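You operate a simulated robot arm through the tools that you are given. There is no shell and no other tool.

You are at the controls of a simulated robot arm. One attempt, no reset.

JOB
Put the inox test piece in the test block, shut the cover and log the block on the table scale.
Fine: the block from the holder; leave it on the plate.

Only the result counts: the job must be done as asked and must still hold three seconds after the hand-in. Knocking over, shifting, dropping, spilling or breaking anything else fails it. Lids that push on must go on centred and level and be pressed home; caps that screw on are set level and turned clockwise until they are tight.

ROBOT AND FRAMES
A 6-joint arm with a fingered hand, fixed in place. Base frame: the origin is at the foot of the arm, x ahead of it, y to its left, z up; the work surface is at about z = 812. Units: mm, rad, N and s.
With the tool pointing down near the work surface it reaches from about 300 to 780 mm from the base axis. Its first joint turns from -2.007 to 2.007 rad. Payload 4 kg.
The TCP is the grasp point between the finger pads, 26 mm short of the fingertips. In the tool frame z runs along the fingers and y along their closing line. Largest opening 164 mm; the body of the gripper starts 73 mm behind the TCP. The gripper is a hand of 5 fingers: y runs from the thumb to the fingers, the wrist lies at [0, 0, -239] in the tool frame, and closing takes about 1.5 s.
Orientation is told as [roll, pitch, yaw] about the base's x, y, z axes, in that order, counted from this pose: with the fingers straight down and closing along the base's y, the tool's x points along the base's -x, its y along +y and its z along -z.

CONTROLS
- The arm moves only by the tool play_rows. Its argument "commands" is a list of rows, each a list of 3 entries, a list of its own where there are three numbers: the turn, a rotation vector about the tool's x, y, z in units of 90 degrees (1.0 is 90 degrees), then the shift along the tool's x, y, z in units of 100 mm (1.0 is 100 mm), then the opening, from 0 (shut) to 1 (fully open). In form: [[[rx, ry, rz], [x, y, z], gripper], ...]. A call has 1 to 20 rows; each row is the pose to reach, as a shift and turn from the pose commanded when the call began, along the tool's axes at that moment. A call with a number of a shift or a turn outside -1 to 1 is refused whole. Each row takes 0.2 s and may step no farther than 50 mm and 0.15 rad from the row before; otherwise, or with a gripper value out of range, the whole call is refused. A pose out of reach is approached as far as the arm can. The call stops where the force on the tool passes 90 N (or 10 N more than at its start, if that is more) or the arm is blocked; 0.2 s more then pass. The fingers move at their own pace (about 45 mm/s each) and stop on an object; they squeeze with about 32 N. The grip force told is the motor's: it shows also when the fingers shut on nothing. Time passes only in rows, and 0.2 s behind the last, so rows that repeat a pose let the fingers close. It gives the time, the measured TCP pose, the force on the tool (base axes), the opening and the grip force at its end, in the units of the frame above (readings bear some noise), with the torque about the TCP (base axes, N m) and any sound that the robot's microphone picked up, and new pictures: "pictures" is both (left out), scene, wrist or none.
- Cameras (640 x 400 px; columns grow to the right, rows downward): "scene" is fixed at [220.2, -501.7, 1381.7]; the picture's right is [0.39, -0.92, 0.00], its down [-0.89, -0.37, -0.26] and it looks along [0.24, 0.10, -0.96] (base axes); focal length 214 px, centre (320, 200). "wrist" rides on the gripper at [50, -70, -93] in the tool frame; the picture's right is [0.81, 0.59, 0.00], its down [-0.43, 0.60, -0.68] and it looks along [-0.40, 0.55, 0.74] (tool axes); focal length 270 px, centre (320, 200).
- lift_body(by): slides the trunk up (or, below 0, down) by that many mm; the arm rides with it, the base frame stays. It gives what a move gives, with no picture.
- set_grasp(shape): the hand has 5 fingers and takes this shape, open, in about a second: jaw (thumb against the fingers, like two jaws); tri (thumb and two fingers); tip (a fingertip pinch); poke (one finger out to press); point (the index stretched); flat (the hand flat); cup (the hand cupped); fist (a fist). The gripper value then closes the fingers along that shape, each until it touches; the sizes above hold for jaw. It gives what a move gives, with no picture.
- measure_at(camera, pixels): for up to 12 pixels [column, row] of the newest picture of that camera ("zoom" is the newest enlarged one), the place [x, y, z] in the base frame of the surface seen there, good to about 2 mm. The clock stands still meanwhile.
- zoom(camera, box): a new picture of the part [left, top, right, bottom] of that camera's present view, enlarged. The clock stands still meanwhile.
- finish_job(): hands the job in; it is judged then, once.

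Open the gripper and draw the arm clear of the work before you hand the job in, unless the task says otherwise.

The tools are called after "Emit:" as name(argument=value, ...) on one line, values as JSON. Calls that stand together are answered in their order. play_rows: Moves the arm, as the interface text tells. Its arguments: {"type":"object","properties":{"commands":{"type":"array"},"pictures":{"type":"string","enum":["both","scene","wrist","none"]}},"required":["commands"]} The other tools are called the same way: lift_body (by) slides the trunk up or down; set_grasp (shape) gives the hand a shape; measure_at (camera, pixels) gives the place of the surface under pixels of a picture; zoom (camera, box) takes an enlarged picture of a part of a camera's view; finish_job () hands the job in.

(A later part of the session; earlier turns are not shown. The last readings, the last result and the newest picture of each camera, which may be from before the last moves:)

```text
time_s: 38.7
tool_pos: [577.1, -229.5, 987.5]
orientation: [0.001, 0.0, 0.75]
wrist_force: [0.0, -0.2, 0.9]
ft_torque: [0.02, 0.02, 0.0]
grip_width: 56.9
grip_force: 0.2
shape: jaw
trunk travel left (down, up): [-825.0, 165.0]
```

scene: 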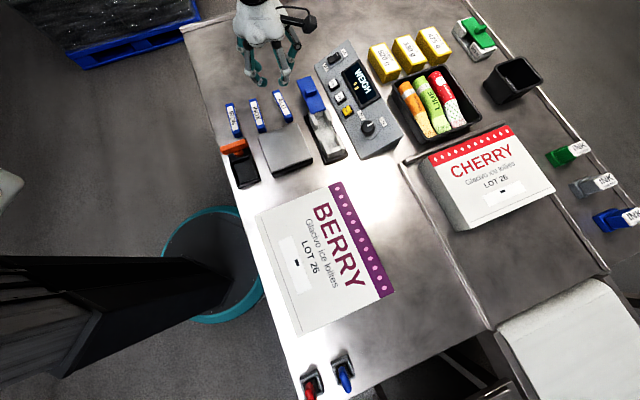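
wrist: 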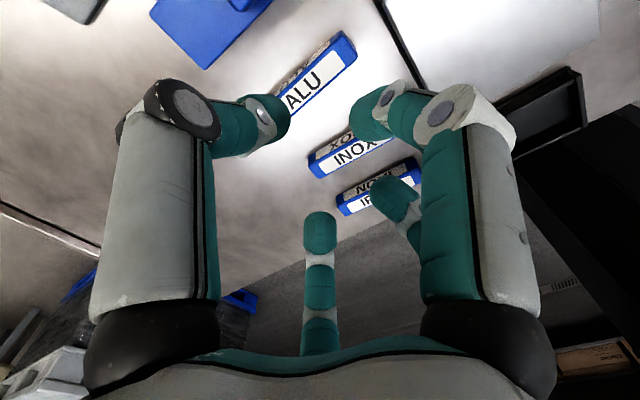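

The scene view of the pieces is unobstructed; I zoom and measure the INOX piece's corners again.

Emit:
zoom(camera="scene", box=[220, 80, 300, 140])

Emit:
zoom(camera="scene", box=[235, 90, 285, 140])

```text
6.67 times, centred on (260, 110) of scene
```

zoom: 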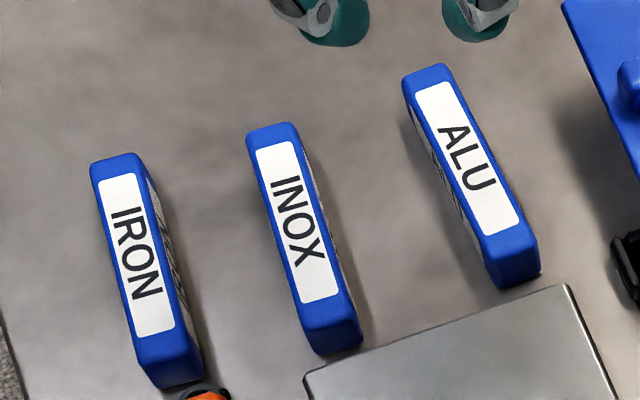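

```text
8.00 times, centred on (260, 115) of scene
```

zoom: 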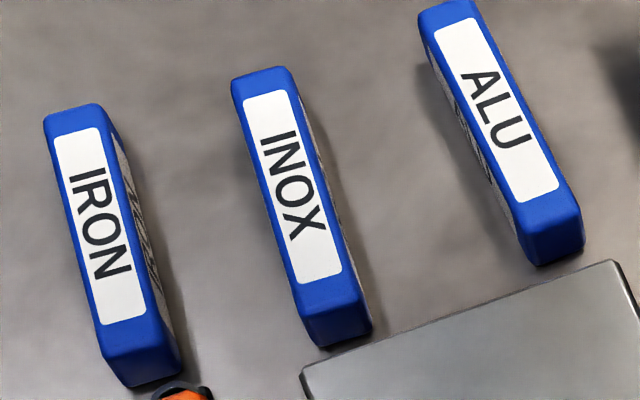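

I measure INOX's top corners and label corners in this zoom.

Emit:
measure_at(camera="zoom", pixels=[[237, 86], [283, 73], [356, 298], [304, 312], [243, 100], [285, 90], [340, 272], [300, 283], [292, 186], [330, 335], [362, 325], [258, 78]])

```text
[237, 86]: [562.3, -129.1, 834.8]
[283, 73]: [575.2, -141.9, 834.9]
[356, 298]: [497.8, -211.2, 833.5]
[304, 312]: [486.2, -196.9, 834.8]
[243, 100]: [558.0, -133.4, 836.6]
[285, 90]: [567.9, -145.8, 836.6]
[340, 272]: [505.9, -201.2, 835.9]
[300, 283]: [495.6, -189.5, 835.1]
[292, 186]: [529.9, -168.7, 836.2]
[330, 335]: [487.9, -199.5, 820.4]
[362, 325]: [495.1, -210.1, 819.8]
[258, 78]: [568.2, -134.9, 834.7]
```

INOX centre ≈ (531,-169), axis ≈ 41.8°, width ≈18, top ≈ 836. I move over it at z≈900.

Emit:
play_rows(commands=[[[0, 0, 0.005], [-0.03, 0.25, 0.25], 0.35], [[0, 0, 0.01], [-0.06, 0.5, 0.5], 0.35], [[0, 0, 0.013], [-0.084, 0.754, 0.75], 0.35], [[0, 0, 0.013], [-0.084, 0.754, 0.85], 0.35], [[0, 0, 0.013], [-0.084, 0.754, 0.85], 0.35]], pictures="both")

Emit:
zoom(camera="wrist", box=[180, 60, 460, 260])

```text
time_s: 39.9
tool_pos: [531.3, -168.4, 901.9]
orientation: [0.0, 0.0, 0.727]
wrist_force: [-0.7, -0.9, 0.3]
ft_torque: [0.01, 0.0, 0.01]
grip_width: 57.3
grip_force: 0.1
shape: jaw
trunk travel left (down, up): [-825.0, 165.0]
```

scene: 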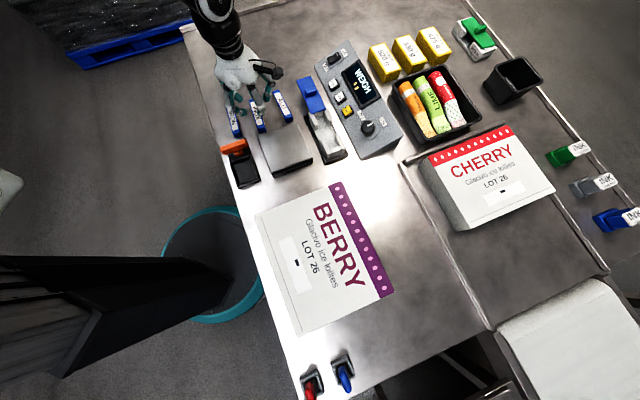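
wrist: 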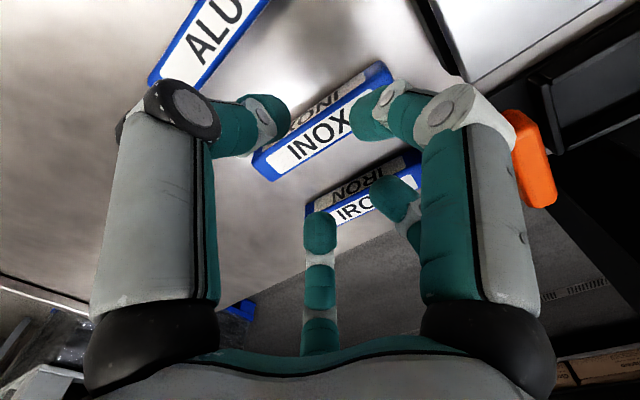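

```text
2.00 times, centred on (320, 160) of wrist
```

zoom: 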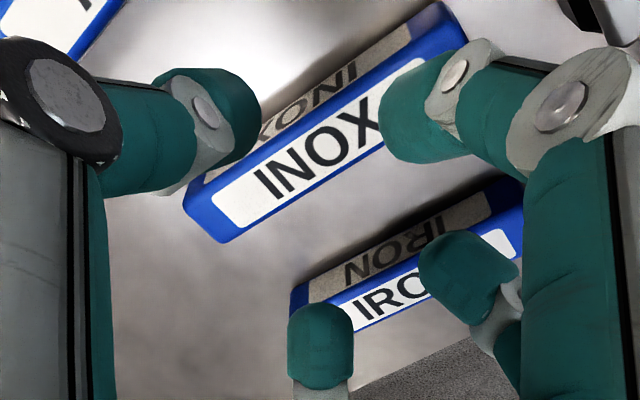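

The piece is centred between thumb and fingers. I descend to TCP z≈851 (tips ~11 mm below the piece's top) with a 50 mm opening.

Emit:
play_rows(commands=[[[0, 0, 0], [0, 0, 0.2], 0.3], [[0, 0, 0], [0, 0, 0.4], 0.3], [[0, 0, 0], [0, 0, 0.5], 0.3], [[0, 0, 0], [0, 0, 0.5], 0.3]], pictures="wrist")

Emit:
zoom(camera="wrist", box=[180, 60, 460, 260])

```text
time_s: 40.9
tool_pos: [532.7, -171.5, 858.4]
orientation: [-0.013, -0.007, 0.729]
wrist_force: [2.6, -3.1, 61.7]
ft_torque: [-0.39, -0.29, 0.0]
grip_width: 52.7
grip_force: 0.1
shape: jaw
trunk travel left (down, up): [-825.0, 165.0]
```

wrist: 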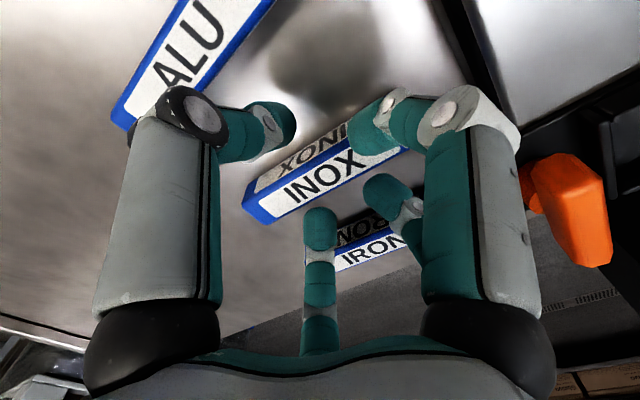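

```text
2.00 times, centred on (320, 160) of wrist
```

zoom: 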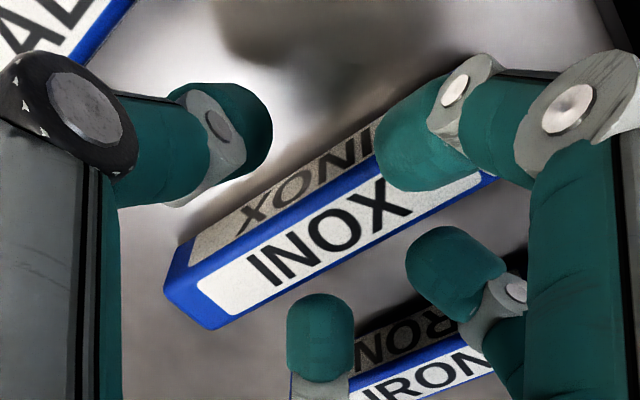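

Unexpected: 62 N upward at z=858, so something touches. I measure finger and piece positions before backing off.

Emit:
measure_at(camera="wrist", pixels=[[282, 120], [275, 140], [365, 130], [355, 140], [380, 190], [372, 200], [320, 215], [320, 235], [300, 190], [265, 205], [345, 140], [345, 240]])

```text
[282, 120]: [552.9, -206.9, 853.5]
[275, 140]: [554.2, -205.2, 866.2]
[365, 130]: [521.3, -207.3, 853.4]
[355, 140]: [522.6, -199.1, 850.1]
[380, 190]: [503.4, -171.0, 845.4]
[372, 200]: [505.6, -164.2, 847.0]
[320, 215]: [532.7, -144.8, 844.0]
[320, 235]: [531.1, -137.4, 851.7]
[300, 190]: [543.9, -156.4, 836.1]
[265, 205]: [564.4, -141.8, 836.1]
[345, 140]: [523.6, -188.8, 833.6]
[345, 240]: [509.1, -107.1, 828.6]
```

The side fingers seem to rest on the piece's top edge. I rise 45 mm straight up and check nothing moved.

Emit:
play_rows(commands=[[[0, 0, 0], [0, 0, -0.1], 0.3], [[0, 0, 0], [0, 0, -0.45], 0.3], [[0, 0, 0], [0, 0, -0.45], 0.5], [[0, 0, 0], [0, 0, -0.45], 0.5], [[0, 0, 0], [0, 0, -0.45], 0.5], [[0, 0, 0], [0, 0, -0.45], 0.5]], pictures="both")

Emit:
zoom(camera="wrist", box=[180, 60, 460, 260])

Emit:
zoom(camera="scene", box=[220, 60, 320, 150])

```text
time_s: 42.3
tool_pos: [529.3, -167.1, 895.1]
orientation: [0.0, 0.0, 0.727]
wrist_force: [0.0, 0.1, 0.8]
ft_torque: [0.0, -0.02, -0.03]
grip_width: 81.4
grip_force: 0.1
shape: jaw
trunk travel left (down, up): [-825.0, 165.0]
```

scene: 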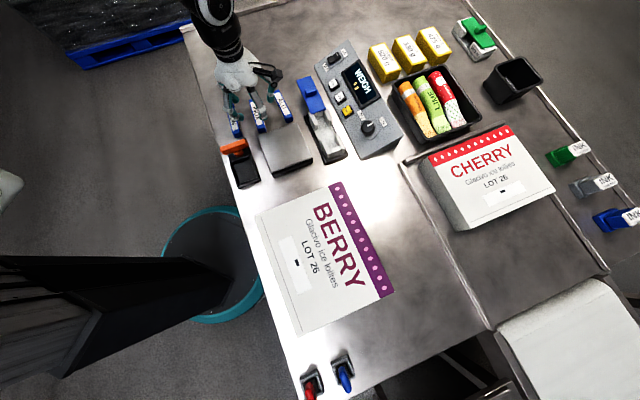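
wrist: 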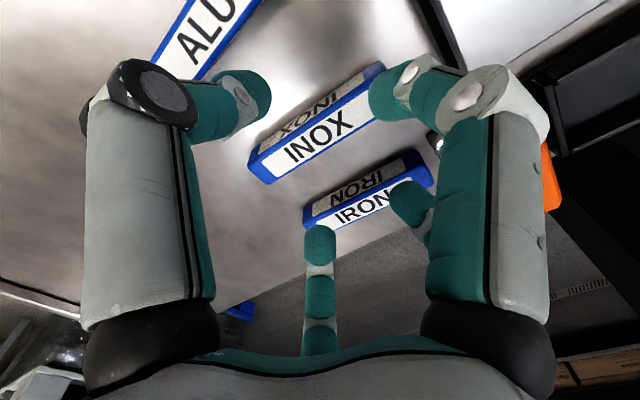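

```text
2.00 times, centred on (320, 160) of wrist
```

zoom: 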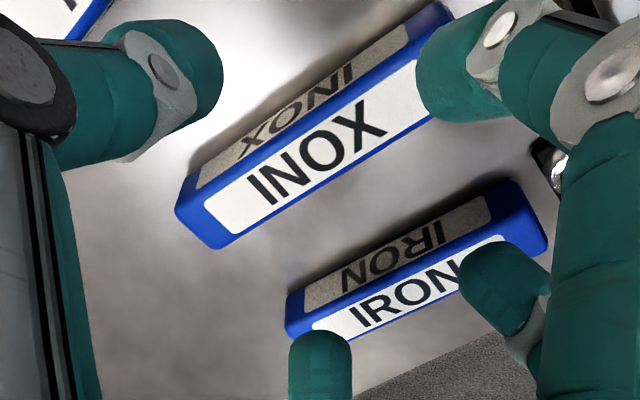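

```text
4.44 times, centred on (270, 105) of scene
```

zoom: 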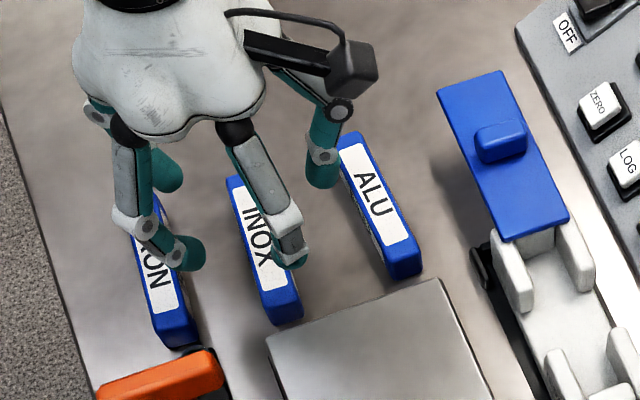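

I measure the finger positions at this 81 mm opening.

Emit:
measure_at(camera="wrist", pixels=[[267, 97], [262, 115], [375, 105], [385, 112], [373, 95], [398, 200], [408, 215], [320, 232], [320, 250], [345, 100], [275, 165], [330, 140]])

Emit:
measure_at(camera="scene", pixels=[[265, 118], [266, 110], [263, 105], [343, 90], [293, 101], [294, 93], [314, 100], [312, 115], [257, 103], [268, 124], [263, 131], [255, 99]])

```text
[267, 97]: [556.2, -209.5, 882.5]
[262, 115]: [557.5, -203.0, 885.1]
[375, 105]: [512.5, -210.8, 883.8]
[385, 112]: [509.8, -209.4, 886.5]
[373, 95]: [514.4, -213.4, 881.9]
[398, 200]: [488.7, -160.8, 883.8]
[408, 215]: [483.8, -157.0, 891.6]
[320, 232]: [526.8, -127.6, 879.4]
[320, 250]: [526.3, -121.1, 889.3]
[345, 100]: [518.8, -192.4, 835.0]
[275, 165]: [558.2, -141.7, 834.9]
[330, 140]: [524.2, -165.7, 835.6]
```

```text
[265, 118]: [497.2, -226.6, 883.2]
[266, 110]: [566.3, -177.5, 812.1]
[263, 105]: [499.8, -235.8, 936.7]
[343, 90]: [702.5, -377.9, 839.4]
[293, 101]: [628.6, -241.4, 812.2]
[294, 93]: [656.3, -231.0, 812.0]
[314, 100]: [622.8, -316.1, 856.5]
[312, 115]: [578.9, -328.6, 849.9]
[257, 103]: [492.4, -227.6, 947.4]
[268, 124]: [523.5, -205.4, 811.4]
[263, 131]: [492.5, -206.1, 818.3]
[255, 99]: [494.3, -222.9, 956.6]
```

At 81 mm the side fingers clear the piece's edge. I shift 3 mm to the thumb side and descend to z≈851 with this opening, checking force.

Emit:
play_rows(commands=[[[0, 0, 0], [0, -0.03, 0.1], 0.5], [[0, 0, 0], [0, -0.03, 0.25], 0.5], [[0, 0, 0], [0, -0.03, 0.35], 0.5], [[0, 0, 0], [0, -0.03, 0.35], 0.5]], pictures="none")

```text
time_s: 43.3
tool_pos: [532.3, -171.8, 862.0]
orientation: [0.0, -0.001, 0.728]
wrist_force: [0.0, 0.5, -0.1]
ft_torque: [0.03, -0.01, -0.01]
grip_width: 81.7
grip_force: 0.1
shape: jaw
trunk travel left (down, up): [-825.0, 165.0]
```

No contact at 862. I go down 6 mm more, then 4 mm.

Emit:
play_rows(commands=[[[0, 0, 0], [0, 0, 0.03], 0.5], [[0, 0, 0], [0, 0, 0.06], 0.5], [[0, 0, 0], [0, 0, 0.06], 0.5]], pictures="none")

Emit:
play_rows(commands=[[[0, 0, 0], [0, 0, 0.02], 0.5], [[0, 0, 0], [0, 0, 0.04], 0.5], [[0, 0, 0], [0, 0, 0.04], 0.5]], pictures="wrist")

Emit:
zoom(camera="wrist", box=[180, 60, 460, 260])

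```text
time_s: 44.1
tool_pos: [532.1, -171.0, 855.5]
orientation: [0.0, -0.002, 0.727]
wrist_force: [-0.5, -0.8, -0.4]
ft_torque: [0.01, 0.02, 0.04]
grip_width: 81.7
grip_force: 0.0
shape: jaw
trunk travel left (down, up): [-825.0, 165.0]
```

```text
time_s: 44.9
tool_pos: [533.5, -170.3, 851.8]
orientation: [0.002, 0.0, 0.728]
wrist_force: [0.5, 0.1, 0.6]
ft_torque: [0.01, -0.01, 0.0]
grip_width: 81.5
grip_force: 0.0
shape: jaw
trunk travel left (down, up): [-825.0, 165.0]
```

wrist: 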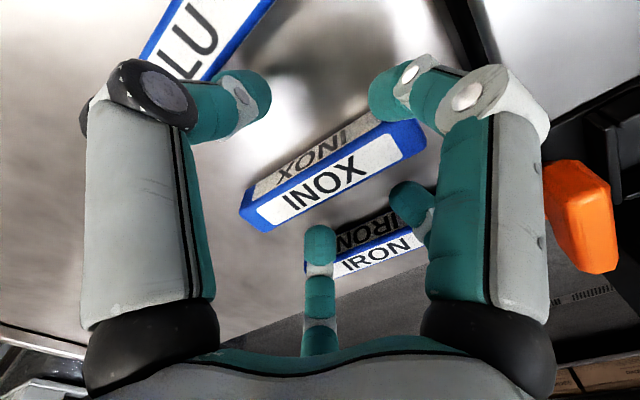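

```text
2.00 times, centred on (320, 160) of wrist
```

zoom: 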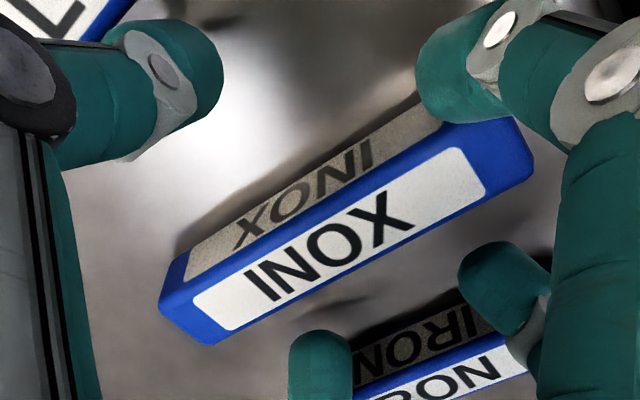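

The fingers flank the piece without contact at z=852. I close.

Emit:
play_rows(commands=[[[0, 0, 0], [0, 0, 0], 0.4], [[0, 0, 0], [0, 0, 0], 0.3], [[0, 0, 0], [0, 0, 0], 0.2], [[0, 0, 0], [0, 0, 0], 0.1], [[0, 0, 0], [0, 0, 0], 0.0], [[0, 0, 0], [0, 0, 0], 0.0], [[0, 0, 0], [0, 0, 0], 0.0], [[0, 0, 0], [0, 0, 0], 0.0]], pictures="wrist")

Emit:
zoom(camera="wrist", box=[180, 60, 460, 260])

```text
time_s: 46.7
tool_pos: [532.5, -171.3, 851.7]
orientation: [0.0, 0.0, 0.727]
wrist_force: [-0.7, 0.4, 0.4]
ft_torque: [-0.01, 0.0, 0.02]
grip_width: 16.3
grip_force: 32.2
shape: jaw
trunk travel left (down, up): [-825.0, 165.0]
```

wrist: 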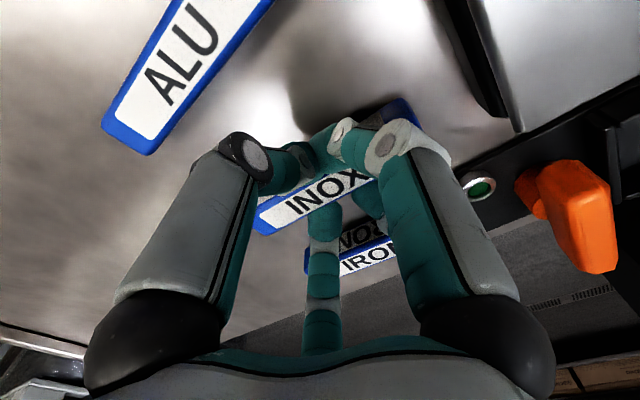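

```text
2.00 times, centred on (320, 160) of wrist
```

zoom: 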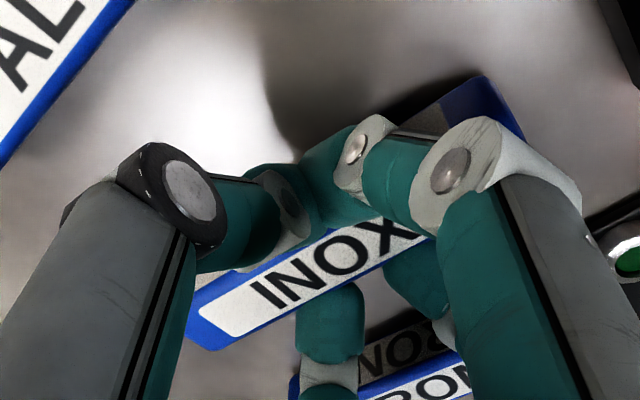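

Gripped at 16.3 mm with 32 N. I lift straight up, first 10 mm, then more.

Emit:
play_rows(commands=[[[0, 0, 0], [0, 0, -0.05], 0.0], [[0, 0, 0], [0, 0, -0.1], 0.0], [[0, 0, 0], [0, 0, -0.2], 0.0], [[0, 0, 0], [0, 0, -0.4], 0.0], [[0, 0, 0], [0, 0, -0.7], 0.0], [[0, 0, 0], [0, 0, -1.0], 0.0], [[0, 0, 0], [0, 0, -1.0], 0.0]], pictures="both")

Emit:
zoom(camera="wrist", box=[180, 60, 460, 260])

Emit:
zoom(camera="scene", box=[210, 30, 310, 150])

```text
time_s: 48.3
tool_pos: [535.4, -170.1, 952.8]
orientation: [0.0, -0.001, 0.728]
wrist_force: [0.3, 0.4, -1.6]
ft_torque: [-0.01, 0.02, -0.04]
grip_width: 16.3
grip_force: 31.8
shape: jaw
trunk travel left (down, up): [-825.0, 165.0]
```

scene: 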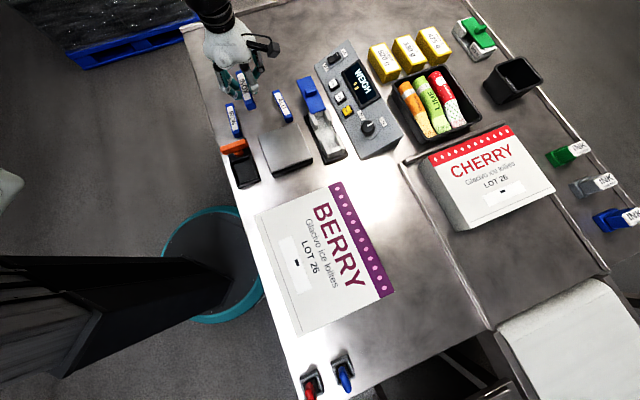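
wrist: 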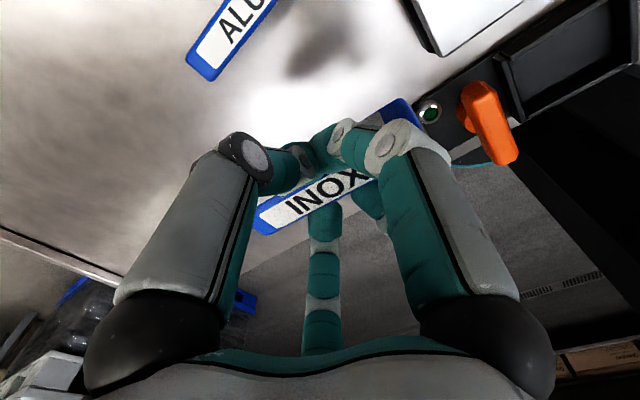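

```text
2.00 times, centred on (320, 160) of wrist
```

zoom: 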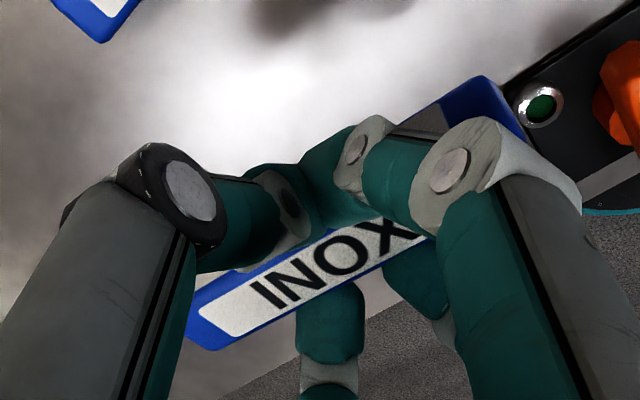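

```text
3.33 times, centred on (260, 90) of scene
```

zoom: 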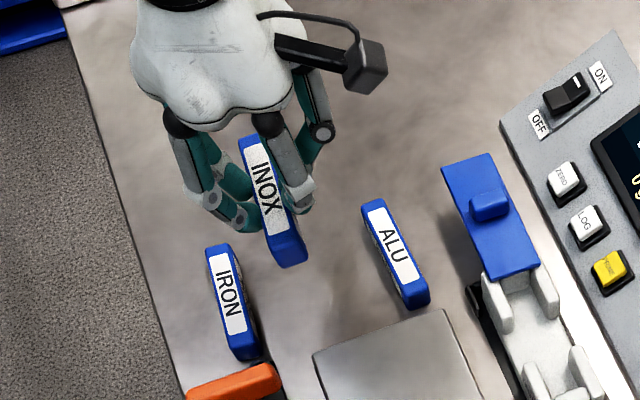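

The INOX piece is held and lifted (≈1.6 N). I measure where it sits relative to the TCP.

Emit:
measure_at(camera="zoom", pixels=[[243, 142], [260, 136], [270, 238], [304, 234], [250, 165], [265, 200], [275, 225], [290, 262], [248, 148], [285, 238]])

Emit:
measure_at(camera="wrist", pixels=[[262, 218], [268, 232], [285, 210], [340, 190], [405, 105], [410, 125], [320, 205], [300, 215]])

```text
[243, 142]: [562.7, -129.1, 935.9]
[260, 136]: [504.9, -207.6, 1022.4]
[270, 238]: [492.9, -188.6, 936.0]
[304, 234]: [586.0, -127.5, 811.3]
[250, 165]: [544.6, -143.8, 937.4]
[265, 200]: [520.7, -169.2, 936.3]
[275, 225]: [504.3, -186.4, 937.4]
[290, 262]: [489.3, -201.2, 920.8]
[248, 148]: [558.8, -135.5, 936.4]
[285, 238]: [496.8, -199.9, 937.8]
```

```text
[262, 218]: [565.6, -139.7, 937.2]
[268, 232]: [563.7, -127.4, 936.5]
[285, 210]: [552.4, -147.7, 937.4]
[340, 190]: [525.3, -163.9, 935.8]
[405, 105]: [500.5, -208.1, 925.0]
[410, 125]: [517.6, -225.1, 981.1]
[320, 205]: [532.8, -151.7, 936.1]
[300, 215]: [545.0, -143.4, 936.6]
```

The piece's centre is ~3 mm toward +y of the TCP, its top 16 mm below TCP. Now I re-measure the block's channel precisely (right posts' inner faces, left posts' outer faces).

Emit:
zoom(camera="scene", box=[302, 100, 352, 165])

```text
6.15 times, centred on (327, 132) of scene
```

zoom: 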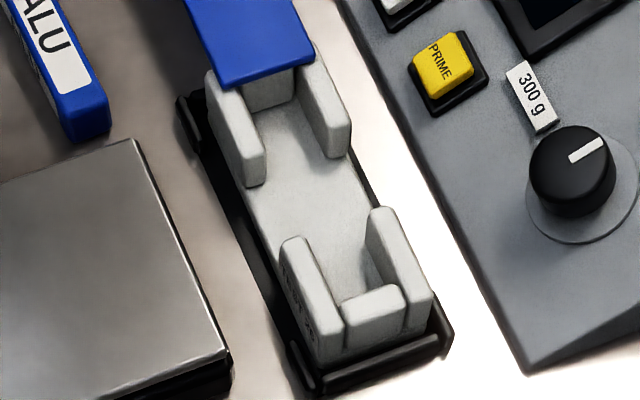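

I measure those face points.

Emit:
measure_at(camera="zoom", pixels=[[372, 248], [382, 272], [308, 108], [320, 140], [290, 280], [305, 320], [213, 108], [235, 165], [303, 245], [340, 312], [240, 95], [262, 150]])

Emit:
measure_at(camera="zoom", pixels=[[275, 95], [340, 150], [395, 285], [365, 293], [345, 325], [400, 325], [248, 78], [310, 62], [390, 212], [428, 295], [255, 180], [300, 190]])

```text
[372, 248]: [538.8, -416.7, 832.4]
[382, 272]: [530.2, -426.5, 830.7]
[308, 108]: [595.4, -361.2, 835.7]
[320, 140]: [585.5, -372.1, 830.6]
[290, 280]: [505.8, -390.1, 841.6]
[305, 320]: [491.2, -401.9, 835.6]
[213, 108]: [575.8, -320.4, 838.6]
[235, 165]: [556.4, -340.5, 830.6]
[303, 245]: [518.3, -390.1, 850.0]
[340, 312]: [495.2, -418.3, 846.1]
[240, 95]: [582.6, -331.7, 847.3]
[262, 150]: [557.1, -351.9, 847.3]
```

```text
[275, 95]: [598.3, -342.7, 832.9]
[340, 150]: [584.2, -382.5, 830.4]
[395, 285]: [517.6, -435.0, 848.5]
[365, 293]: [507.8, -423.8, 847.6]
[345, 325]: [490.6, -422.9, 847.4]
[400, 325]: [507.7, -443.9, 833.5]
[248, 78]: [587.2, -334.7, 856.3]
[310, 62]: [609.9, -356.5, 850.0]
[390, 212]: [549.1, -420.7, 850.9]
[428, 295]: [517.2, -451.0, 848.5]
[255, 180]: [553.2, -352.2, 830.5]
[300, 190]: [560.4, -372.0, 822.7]
```

The block's channel: u≈-60…+63, ~34 mm wide, centre ≈ (549.5,-383.2), axis ≈44.5°; the cover edge is at u≈+60. I carry the piece over at z≈953 in two moves, turning +2.7°.

Emit:
play_rows(commands=[[[0, 0, -0.01], [0.2, -0.28, 0], 0.0], [[0, 0, -0.02], [0.42, -0.57, 0], 0.0], [[0, 0, -0.03], [0.65, -0.86, 0], 0.0], [[0, 0, -0.03], [0.65, -0.86, 0], 0.0]], pictures="none")

Emit:
play_rows(commands=[[[0, 0, 0], [0.2, -0.28, 0], 0.0], [[0, 0, 0], [0.4, -0.55, 0], 0.0], [[0, 0, 0], [0.58, -0.82, 0], 0.0], [[0, 0, 0], [0.58, -0.82, 0], 0.0]], pictures="both")

```text
time_s: 49.3
tool_pos: [541.1, -278.2, 949.3]
orientation: [0.0, -0.001, 0.778]
wrist_force: [0.3, 0.6, 0.2]
ft_torque: [-0.01, 0.04, 0.04]
grip_width: 16.1
grip_force: 32.2
shape: jaw
trunk travel left (down, up): [-825.0, 165.0]
```

```text
time_s: 50.3
tool_pos: [556.3, -377.1, 948.7]
orientation: [0.001, -0.001, 0.777]
wrist_force: [0.3, -0.4, -0.3]
ft_torque: [-0.01, -0.01, -0.05]
grip_width: 16.2
grip_force: 32.2
shape: jaw
trunk travel left (down, up): [-825.0, 165.0]
```

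scene: 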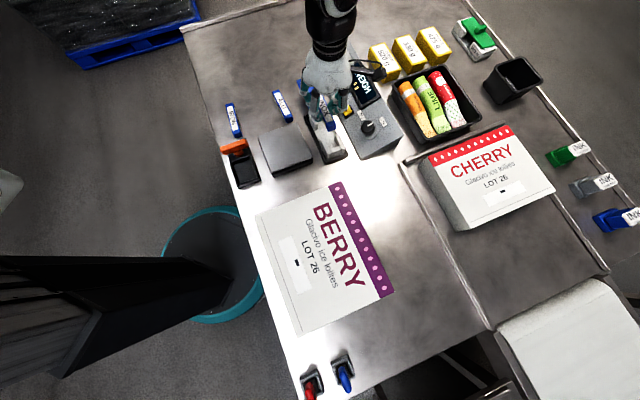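
wrist: 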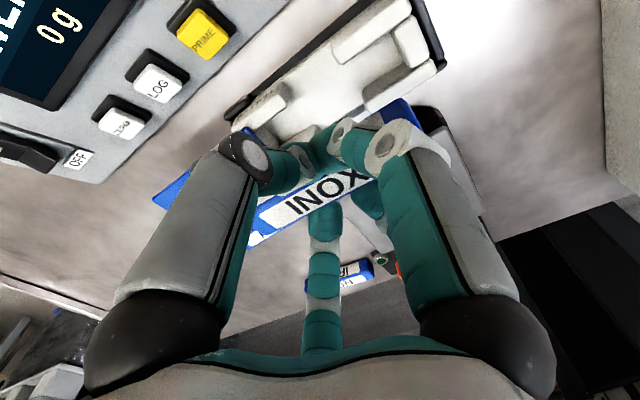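

I correct to the target over the channel and lower to z≈915, then check the alignment.

Emit:
play_rows(commands=[[[0, 0, 0], [0.09, -0.025, 0.1], 0.0], [[0, 0, 0], [0.09, -0.025, 0.35], 0.0], [[0, 0, 0], [0.09, -0.025, 0.35], 0.0]], pictures="both")

Emit:
zoom(camera="wrist", box=[160, 20, 480, 260])

Emit:
zoom(camera="scene", box=[285, 70, 365, 170])

```text
time_s: 51.1
tool_pos: [551.1, -386.5, 915.0]
orientation: [0.002, 0.001, 0.774]
wrist_force: [-0.4, -1.0, -1.3]
ft_torque: [0.03, -0.03, 0.02]
grip_width: 16.0
grip_force: 32.3
shape: jaw
trunk travel left (down, up): [-825.0, 165.0]
```

scene: 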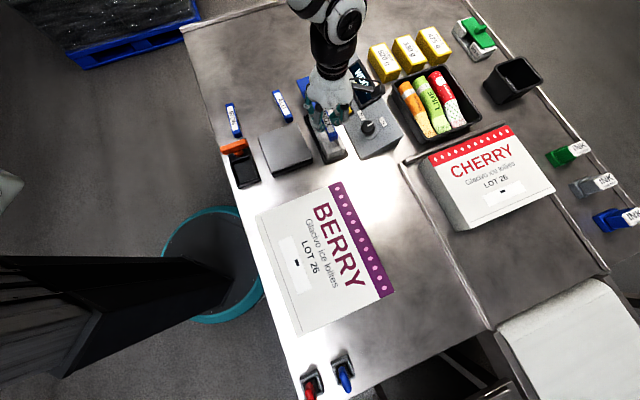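
wrist: 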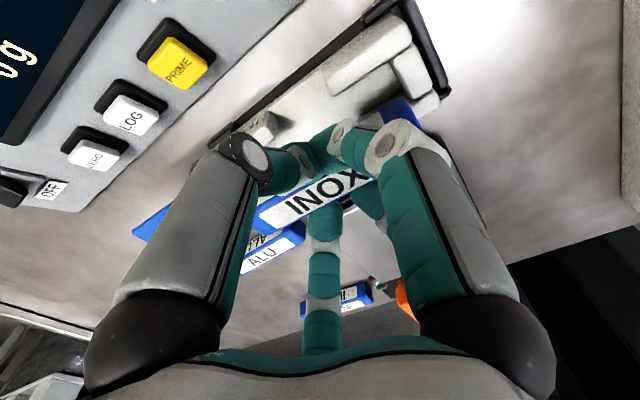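

```text
1.67 times, centred on (320, 140) of wrist
```

zoom: 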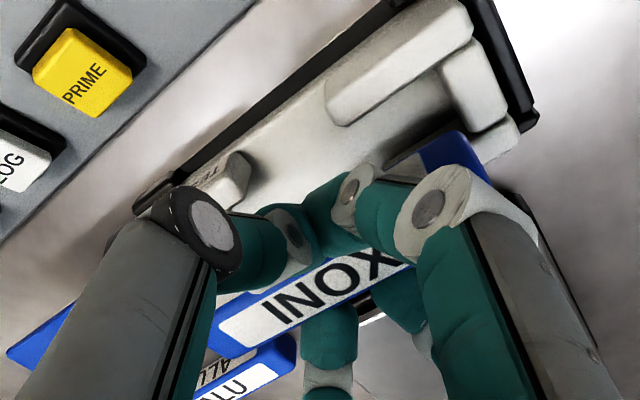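

```text
4.00 times, centred on (325, 120) of scene
```

zoom: 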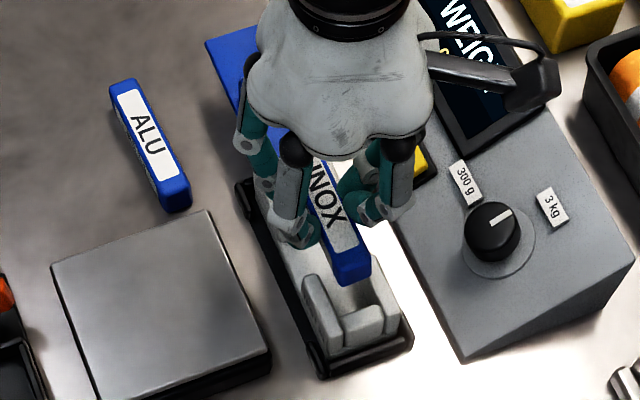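

I measure the piece's near end against the block's near posts and wall.

Emit:
measure_at(camera="zoom", pixels=[[337, 258], [366, 248], [350, 250], [340, 280], [366, 272], [345, 225], [365, 320], [315, 300], [375, 285], [330, 335]])

Emit:
measure_at(camera="wrist", pixels=[[262, 218], [268, 230], [255, 222], [285, 212], [345, 190], [400, 108], [250, 120], [300, 205]])

```text
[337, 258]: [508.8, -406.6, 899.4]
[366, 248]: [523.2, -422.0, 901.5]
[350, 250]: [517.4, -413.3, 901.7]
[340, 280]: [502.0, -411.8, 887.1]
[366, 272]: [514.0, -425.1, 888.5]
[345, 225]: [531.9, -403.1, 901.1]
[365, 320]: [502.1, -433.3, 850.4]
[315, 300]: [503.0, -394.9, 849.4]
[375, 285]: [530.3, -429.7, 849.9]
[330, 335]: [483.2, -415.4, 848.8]
```

```text
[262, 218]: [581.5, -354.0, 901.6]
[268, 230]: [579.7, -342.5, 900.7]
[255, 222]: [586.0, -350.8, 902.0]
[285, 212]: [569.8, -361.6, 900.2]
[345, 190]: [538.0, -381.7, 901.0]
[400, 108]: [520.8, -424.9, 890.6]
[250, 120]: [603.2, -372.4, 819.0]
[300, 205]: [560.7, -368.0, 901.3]
```

The piece spans u≈-53…+50, v≈+1.5 – well centred over the channel. I lower in steps, checking force: first 25 mm, then finer.

Emit:
play_rows(commands=[[[0, 0, 0], [0, 0, 0.1], 0.0], [[0, 0, 0], [0, 0, 0.2], 0.0], [[0, 0, 0], [0, 0, 0.3], 0.0], [[0, 0, 0], [0, 0, 0.3], 0.0]], pictures="none")

Emit:
play_rows(commands=[[[0, 0, 0], [0, 0, 0.02], 0.0], [[0, 0, 0], [0, 0, 0.04], 0.0], [[0, 0, 0], [0, 0, 0.04], 0.0]], pictures="both")

Emit:
zoom(camera="wrist", box=[160, 20, 480, 260])

Emit:
zoom(camera="scene", box=[295, 90, 355, 165])

```text
time_s: 52.1
tool_pos: [552.4, -386.3, 885.6]
orientation: [0.0, 0.0, 0.773]
wrist_force: [0.1, 0.1, -1.1]
ft_torque: [-0.02, -0.03, -0.02]
grip_width: 16.3
grip_force: 32.2
shape: jaw
trunk travel left (down, up): [-825.0, 165.0]
```

```text
time_s: 52.9
tool_pos: [552.9, -387.2, 883.1]
orientation: [0.0, 0.0, 0.774]
wrist_force: [-1.4, -0.7, -0.4]
ft_torque: [0.0, 0.02, -0.01]
grip_width: 16.1
grip_force: 32.2
shape: jaw
trunk travel left (down, up): [-825.0, 165.0]
```

scene: 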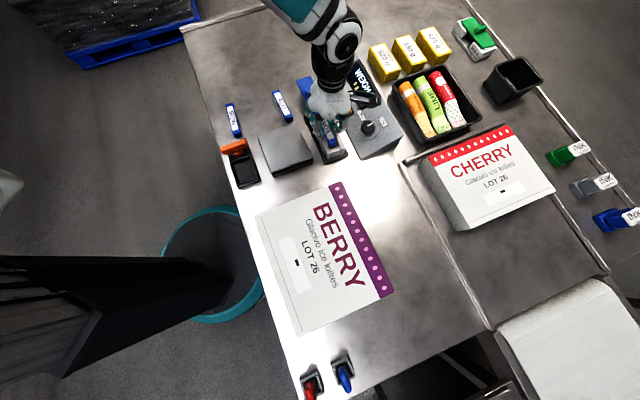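
wrist: 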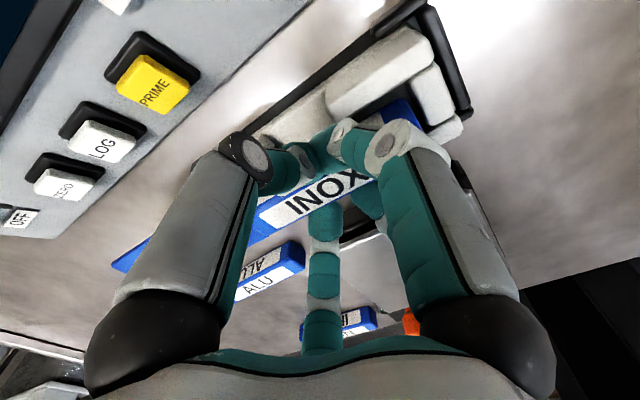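

```text
1.67 times, centred on (320, 140) of wrist
```

zoom: 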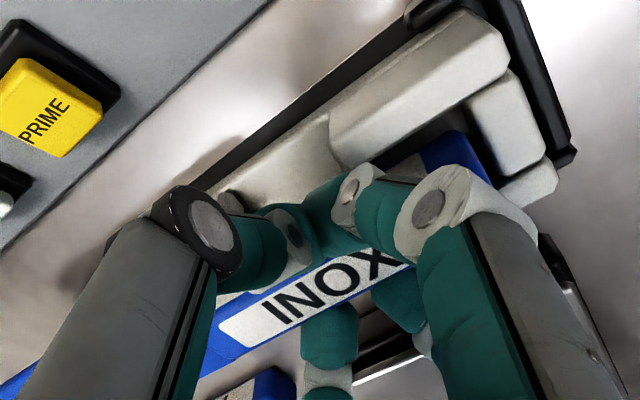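

```text
5.33 times, centred on (325, 128) of scene
```

zoom: 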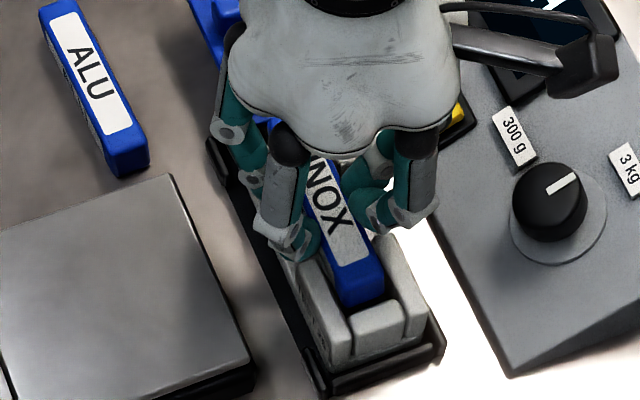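

The piece's bottom is now inside the channel. I keep lowering in 3 mm steps with force checks to find how low the fingers can go.

Emit:
play_rows(commands=[[[0, 0, 0], [0, 0, 0.015], 0.0], [[0, 0, 0], [0, 0, 0.03], 0.0], [[0, 0, 0], [0, 0, 0.03], 0.0]], pictures="none")

Emit:
play_rows(commands=[[[0, 0, 0], [0, 0, 0.015], 0.0], [[0, 0, 0], [0, 0, 0.03], 0.0], [[0, 0, 0], [0, 0, 0.03], 0.0]], pictures="none")

```text
time_s: 53.7
tool_pos: [552.5, -385.3, 879.8]
orientation: [0.001, 0.001, 0.776]
wrist_force: [0.1, 0.5, 0.5]
ft_torque: [-0.04, 0.01, -0.01]
grip_width: 15.8
grip_force: 31.7
shape: jaw
trunk travel left (down, up): [-825.0, 165.0]
```

```text
time_s: 54.5
tool_pos: [552.6, -387.4, 877.8]
orientation: [-0.001, 0.001, 0.774]
wrist_force: [-0.3, 0.9, -1.0]
ft_torque: [-0.02, -0.01, 0.0]
grip_width: 16.1
grip_force: 31.6
shape: jaw
trunk travel left (down, up): [-825.0, 165.0]
```

No contact yet at z≈877. I go on in 2–3 mm steps.

Emit:
play_rows(commands=[[[0, 0, 0], [0, 0, 0.015], 0.0], [[0, 0, 0], [0, 0, 0.03], 0.0], [[0, 0, 0], [0, 0, 0.03], 0.0]], pictures="none")

Emit:
play_rows(commands=[[[0, 0, 0], [0, 0, 0.01], 0.0], [[0, 0, 0], [0, 0, 0.02], 0.0], [[0, 0, 0], [0, 0, 0.02], 0.0]], pictures="both")

Emit:
zoom(camera="wrist", box=[160, 20, 480, 260])

Emit:
zoom(camera="scene", box=[295, 90, 355, 165])

```text
time_s: 55.3
tool_pos: [553.2, -386.3, 874.4]
orientation: [-0.001, 0.0, 0.773]
wrist_force: [1.2, 1.5, 3.6]
ft_torque: [0.02, 0.1, -0.09]
grip_width: 16.2
grip_force: 32.0
shape: jaw
trunk travel left (down, up): [-825.0, 165.0]
```

```text
time_s: 56.1
tool_pos: [553.3, -387.3, 872.8]
orientation: [-0.001, -0.001, 0.774]
wrist_force: [2.2, 0.6, 2.8]
ft_torque: [0.02, 0.03, -0.01]
grip_width: 16.2
grip_force: 32.1
shape: jaw
trunk travel left (down, up): [-825.0, 165.0]
```

scene: 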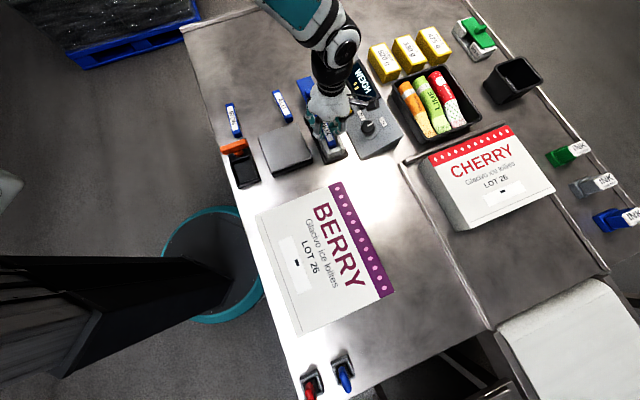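
wrist: 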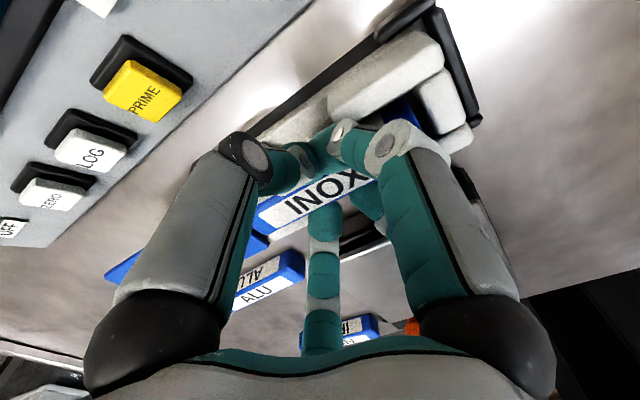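

```text
1.67 times, centred on (320, 140) of wrist
```

zoom: 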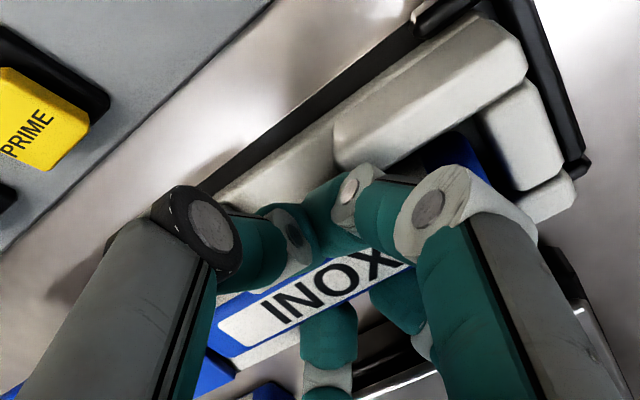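

```text
5.33 times, centred on (325, 128) of scene
```

zoom: 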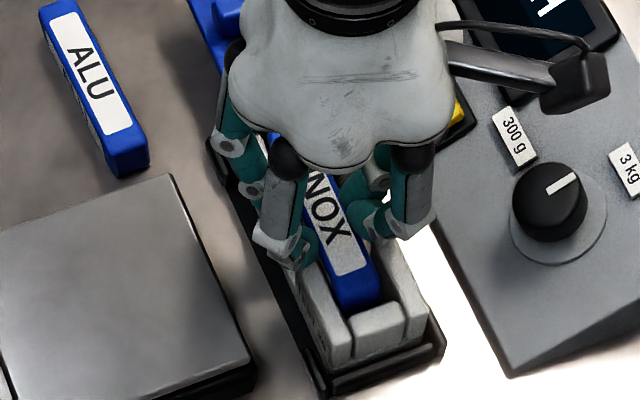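

A light touch (~3.5 N) around u≈-17, v≈-23: a finger grazes the near-left post. I back up 1 mm, shift 2.5 mm toward +u, and continue lowering.

Emit:
play_rows(commands=[[[0, 0, 0], [0, 0, -0.02], 0.0], [[0, 0, 0], [-0.025, 0, -0.02], 0.0], [[0, 0, 0], [-0.025, 0, 0], 0.0], [[0, 0, 0], [-0.025, 0, 0.01], 0.0], [[0, 0, 0], [-0.025, 0, 0.01], 0.0]], pictures="none")

Emit:
play_rows(commands=[[[0, 0, 0], [0, 0, 0.01], 0.0], [[0, 0, 0], [0, 0, 0.02], 0.0], [[0, 0, 0], [0, 0, 0.02], 0.0]], pictures="none")

```text
time_s: 57.3
tool_pos: [555.2, -383.8, 871.3]
orientation: [-0.001, -0.001, 0.773]
wrist_force: [-0.2, -0.3, 0.0]
ft_torque: [0.01, -0.04, 0.0]
grip_width: 16.0
grip_force: 31.8
shape: jaw
trunk travel left (down, up): [-825.0, 165.0]
```

```text
time_s: 58.1
tool_pos: [555.4, -385.1, 870.6]
orientation: [0.0, 0.0, 0.773]
wrist_force: [-1.7, -1.7, 2.6]
ft_torque: [0.09, 0.02, 0.06]
grip_width: 16.0
grip_force: 32.0
shape: jaw
trunk travel left (down, up): [-825.0, 165.0]
```

Now a light touch on the far-left post side. I shift back 1 mm and lower 2 mm more.

Emit:
play_rows(commands=[[[0, 0, 0], [0.01, 0, -0.005], 0.0], [[0, 0, 0], [0.01, 0, 0.01], 0.0], [[0, 0, 0], [0.01, 0, 0.02], 0.0], [[0, 0, 0], [0.01, 0, 0.02], 0.0]], pictures="both")

Emit:
zoom(camera="scene", box=[295, 90, 355, 165])

Emit:
zoom(camera="wrist", box=[160, 20, 480, 260])

```text
time_s: 59.1
tool_pos: [554.4, -384.4, 868.2]
orientation: [-0.002, 0.0, 0.774]
wrist_force: [0.8, 0.1, 8.7]
ft_torque: [0.14, 0.17, -0.06]
grip_width: 16.2
grip_force: 32.1
shape: jaw
trunk travel left (down, up): [-825.0, 165.0]
```

scene: 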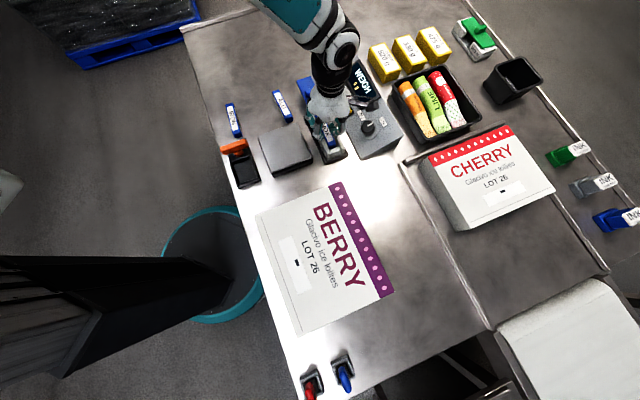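
wrist: 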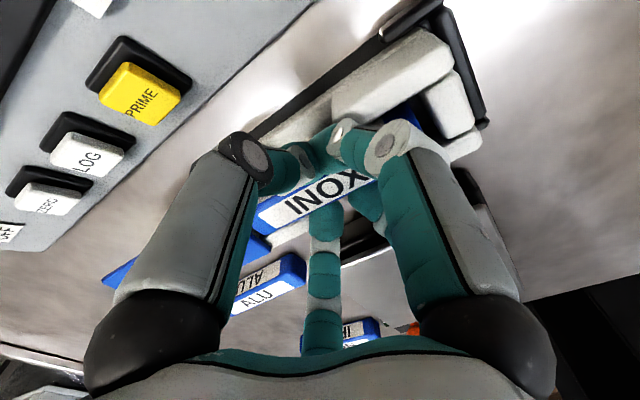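

```text
5.33 times, centred on (325, 128) of scene
```

zoom: 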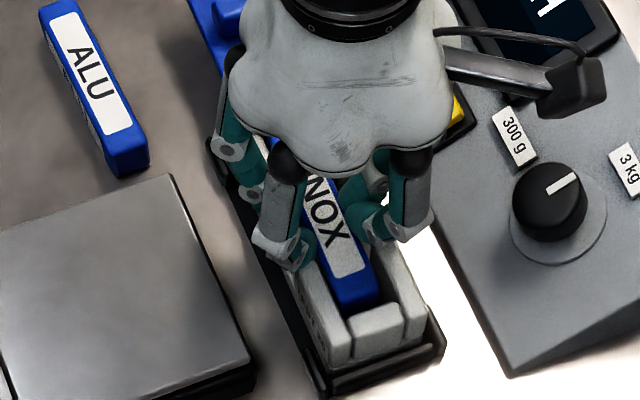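

```text
1.67 times, centred on (320, 140) of wrist
```

zoom: 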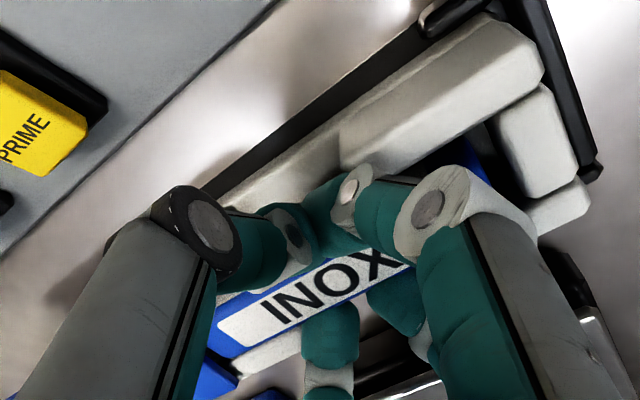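

Contact is now on both -v fingers (8.7 N). I check how high the piece's top is above its seated height (847).

Emit:
measure_at(camera="wrist", pixels=[[275, 218], [262, 220], [295, 207], [345, 185], [310, 205], [410, 112], [380, 80], [440, 100]])

Emit:
measure_at(camera="zoom", pixels=[[240, 325], [300, 305], [475, 150], [460, 160], [380, 265], [440, 90], [530, 140], [270, 360]])

Emit:
measure_at(camera="scene", pixels=[[329, 142], [326, 136], [331, 147], [333, 143], [335, 150], [343, 145]])

```text
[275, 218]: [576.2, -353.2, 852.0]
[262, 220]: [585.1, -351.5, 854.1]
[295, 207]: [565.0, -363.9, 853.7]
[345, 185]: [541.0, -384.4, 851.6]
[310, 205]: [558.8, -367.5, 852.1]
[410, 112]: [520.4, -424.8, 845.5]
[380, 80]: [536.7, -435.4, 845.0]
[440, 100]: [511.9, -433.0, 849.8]
```

```text
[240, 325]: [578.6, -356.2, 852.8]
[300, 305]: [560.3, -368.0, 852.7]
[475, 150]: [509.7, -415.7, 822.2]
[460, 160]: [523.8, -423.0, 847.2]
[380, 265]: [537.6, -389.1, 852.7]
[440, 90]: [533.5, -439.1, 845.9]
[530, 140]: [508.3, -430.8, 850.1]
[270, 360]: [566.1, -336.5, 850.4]
```

```text
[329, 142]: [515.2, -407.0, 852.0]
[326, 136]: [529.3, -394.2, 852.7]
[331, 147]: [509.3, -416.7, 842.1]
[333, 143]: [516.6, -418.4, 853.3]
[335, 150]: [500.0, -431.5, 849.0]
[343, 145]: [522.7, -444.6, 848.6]
```

The piece's top is level at ~852.5, only ~5 mm above its seat. I open just a little (to ~25 mm) so it settles, then look.

Emit:
play_rows(commands=[[[0, 0, 0], [0, 0, -0.005], 0.12], [[0, 0, 0], [0, 0, -0.005], 0.16], [[0, 0, 0], [0, 0, -0.005], 0.16], [[0, 0, 0], [0, 0, -0.005], 0.16]], pictures="both")

Emit:
zoom(camera="wrist", box=[160, 20, 480, 260])

Emit:
measure_at(camera="wrist", pixels=[[275, 218], [262, 220], [295, 207], [345, 185], [310, 205], [410, 112], [380, 80], [440, 100]])

```text
time_s: 60.1
tool_pos: [554.6, -385.5, 867.9]
orientation: [-0.001, 0.0, 0.774]
wrist_force: [1.4, 0.5, 5.4]
ft_torque: [-0.01, -0.04, 0.01]
grip_width: 26.2
grip_force: 0.0
shape: jaw
trunk travel left (down, up): [-825.0, 165.0]
```

scene: 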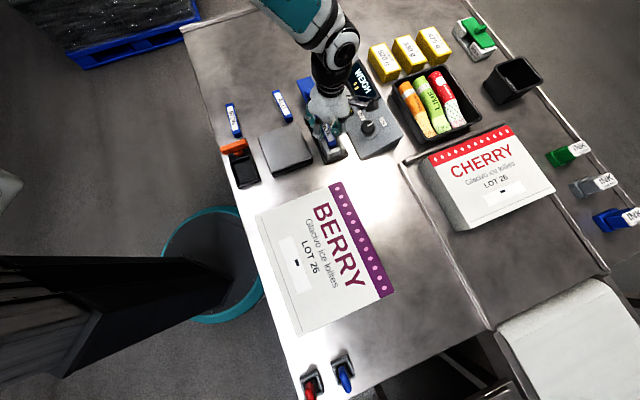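
wrist: 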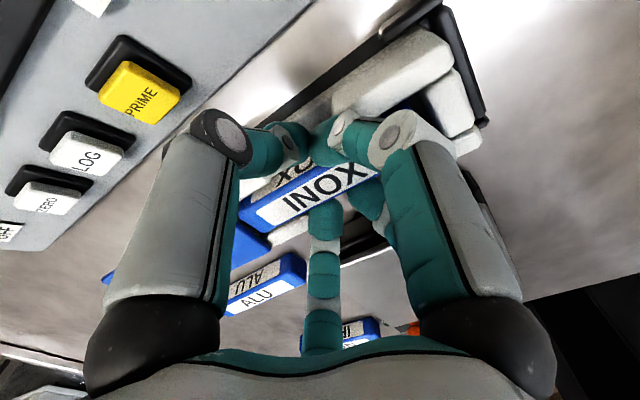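

```text
1.67 times, centred on (320, 140) of wrist
```

zoom: 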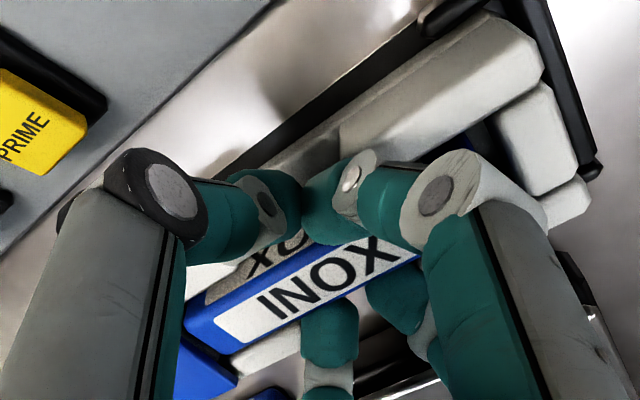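

```text
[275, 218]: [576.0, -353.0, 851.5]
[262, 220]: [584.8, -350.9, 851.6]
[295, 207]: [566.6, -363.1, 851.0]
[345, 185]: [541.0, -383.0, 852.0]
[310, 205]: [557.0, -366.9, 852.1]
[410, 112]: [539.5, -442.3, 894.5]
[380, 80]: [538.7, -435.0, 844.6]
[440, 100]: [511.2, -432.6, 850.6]
```

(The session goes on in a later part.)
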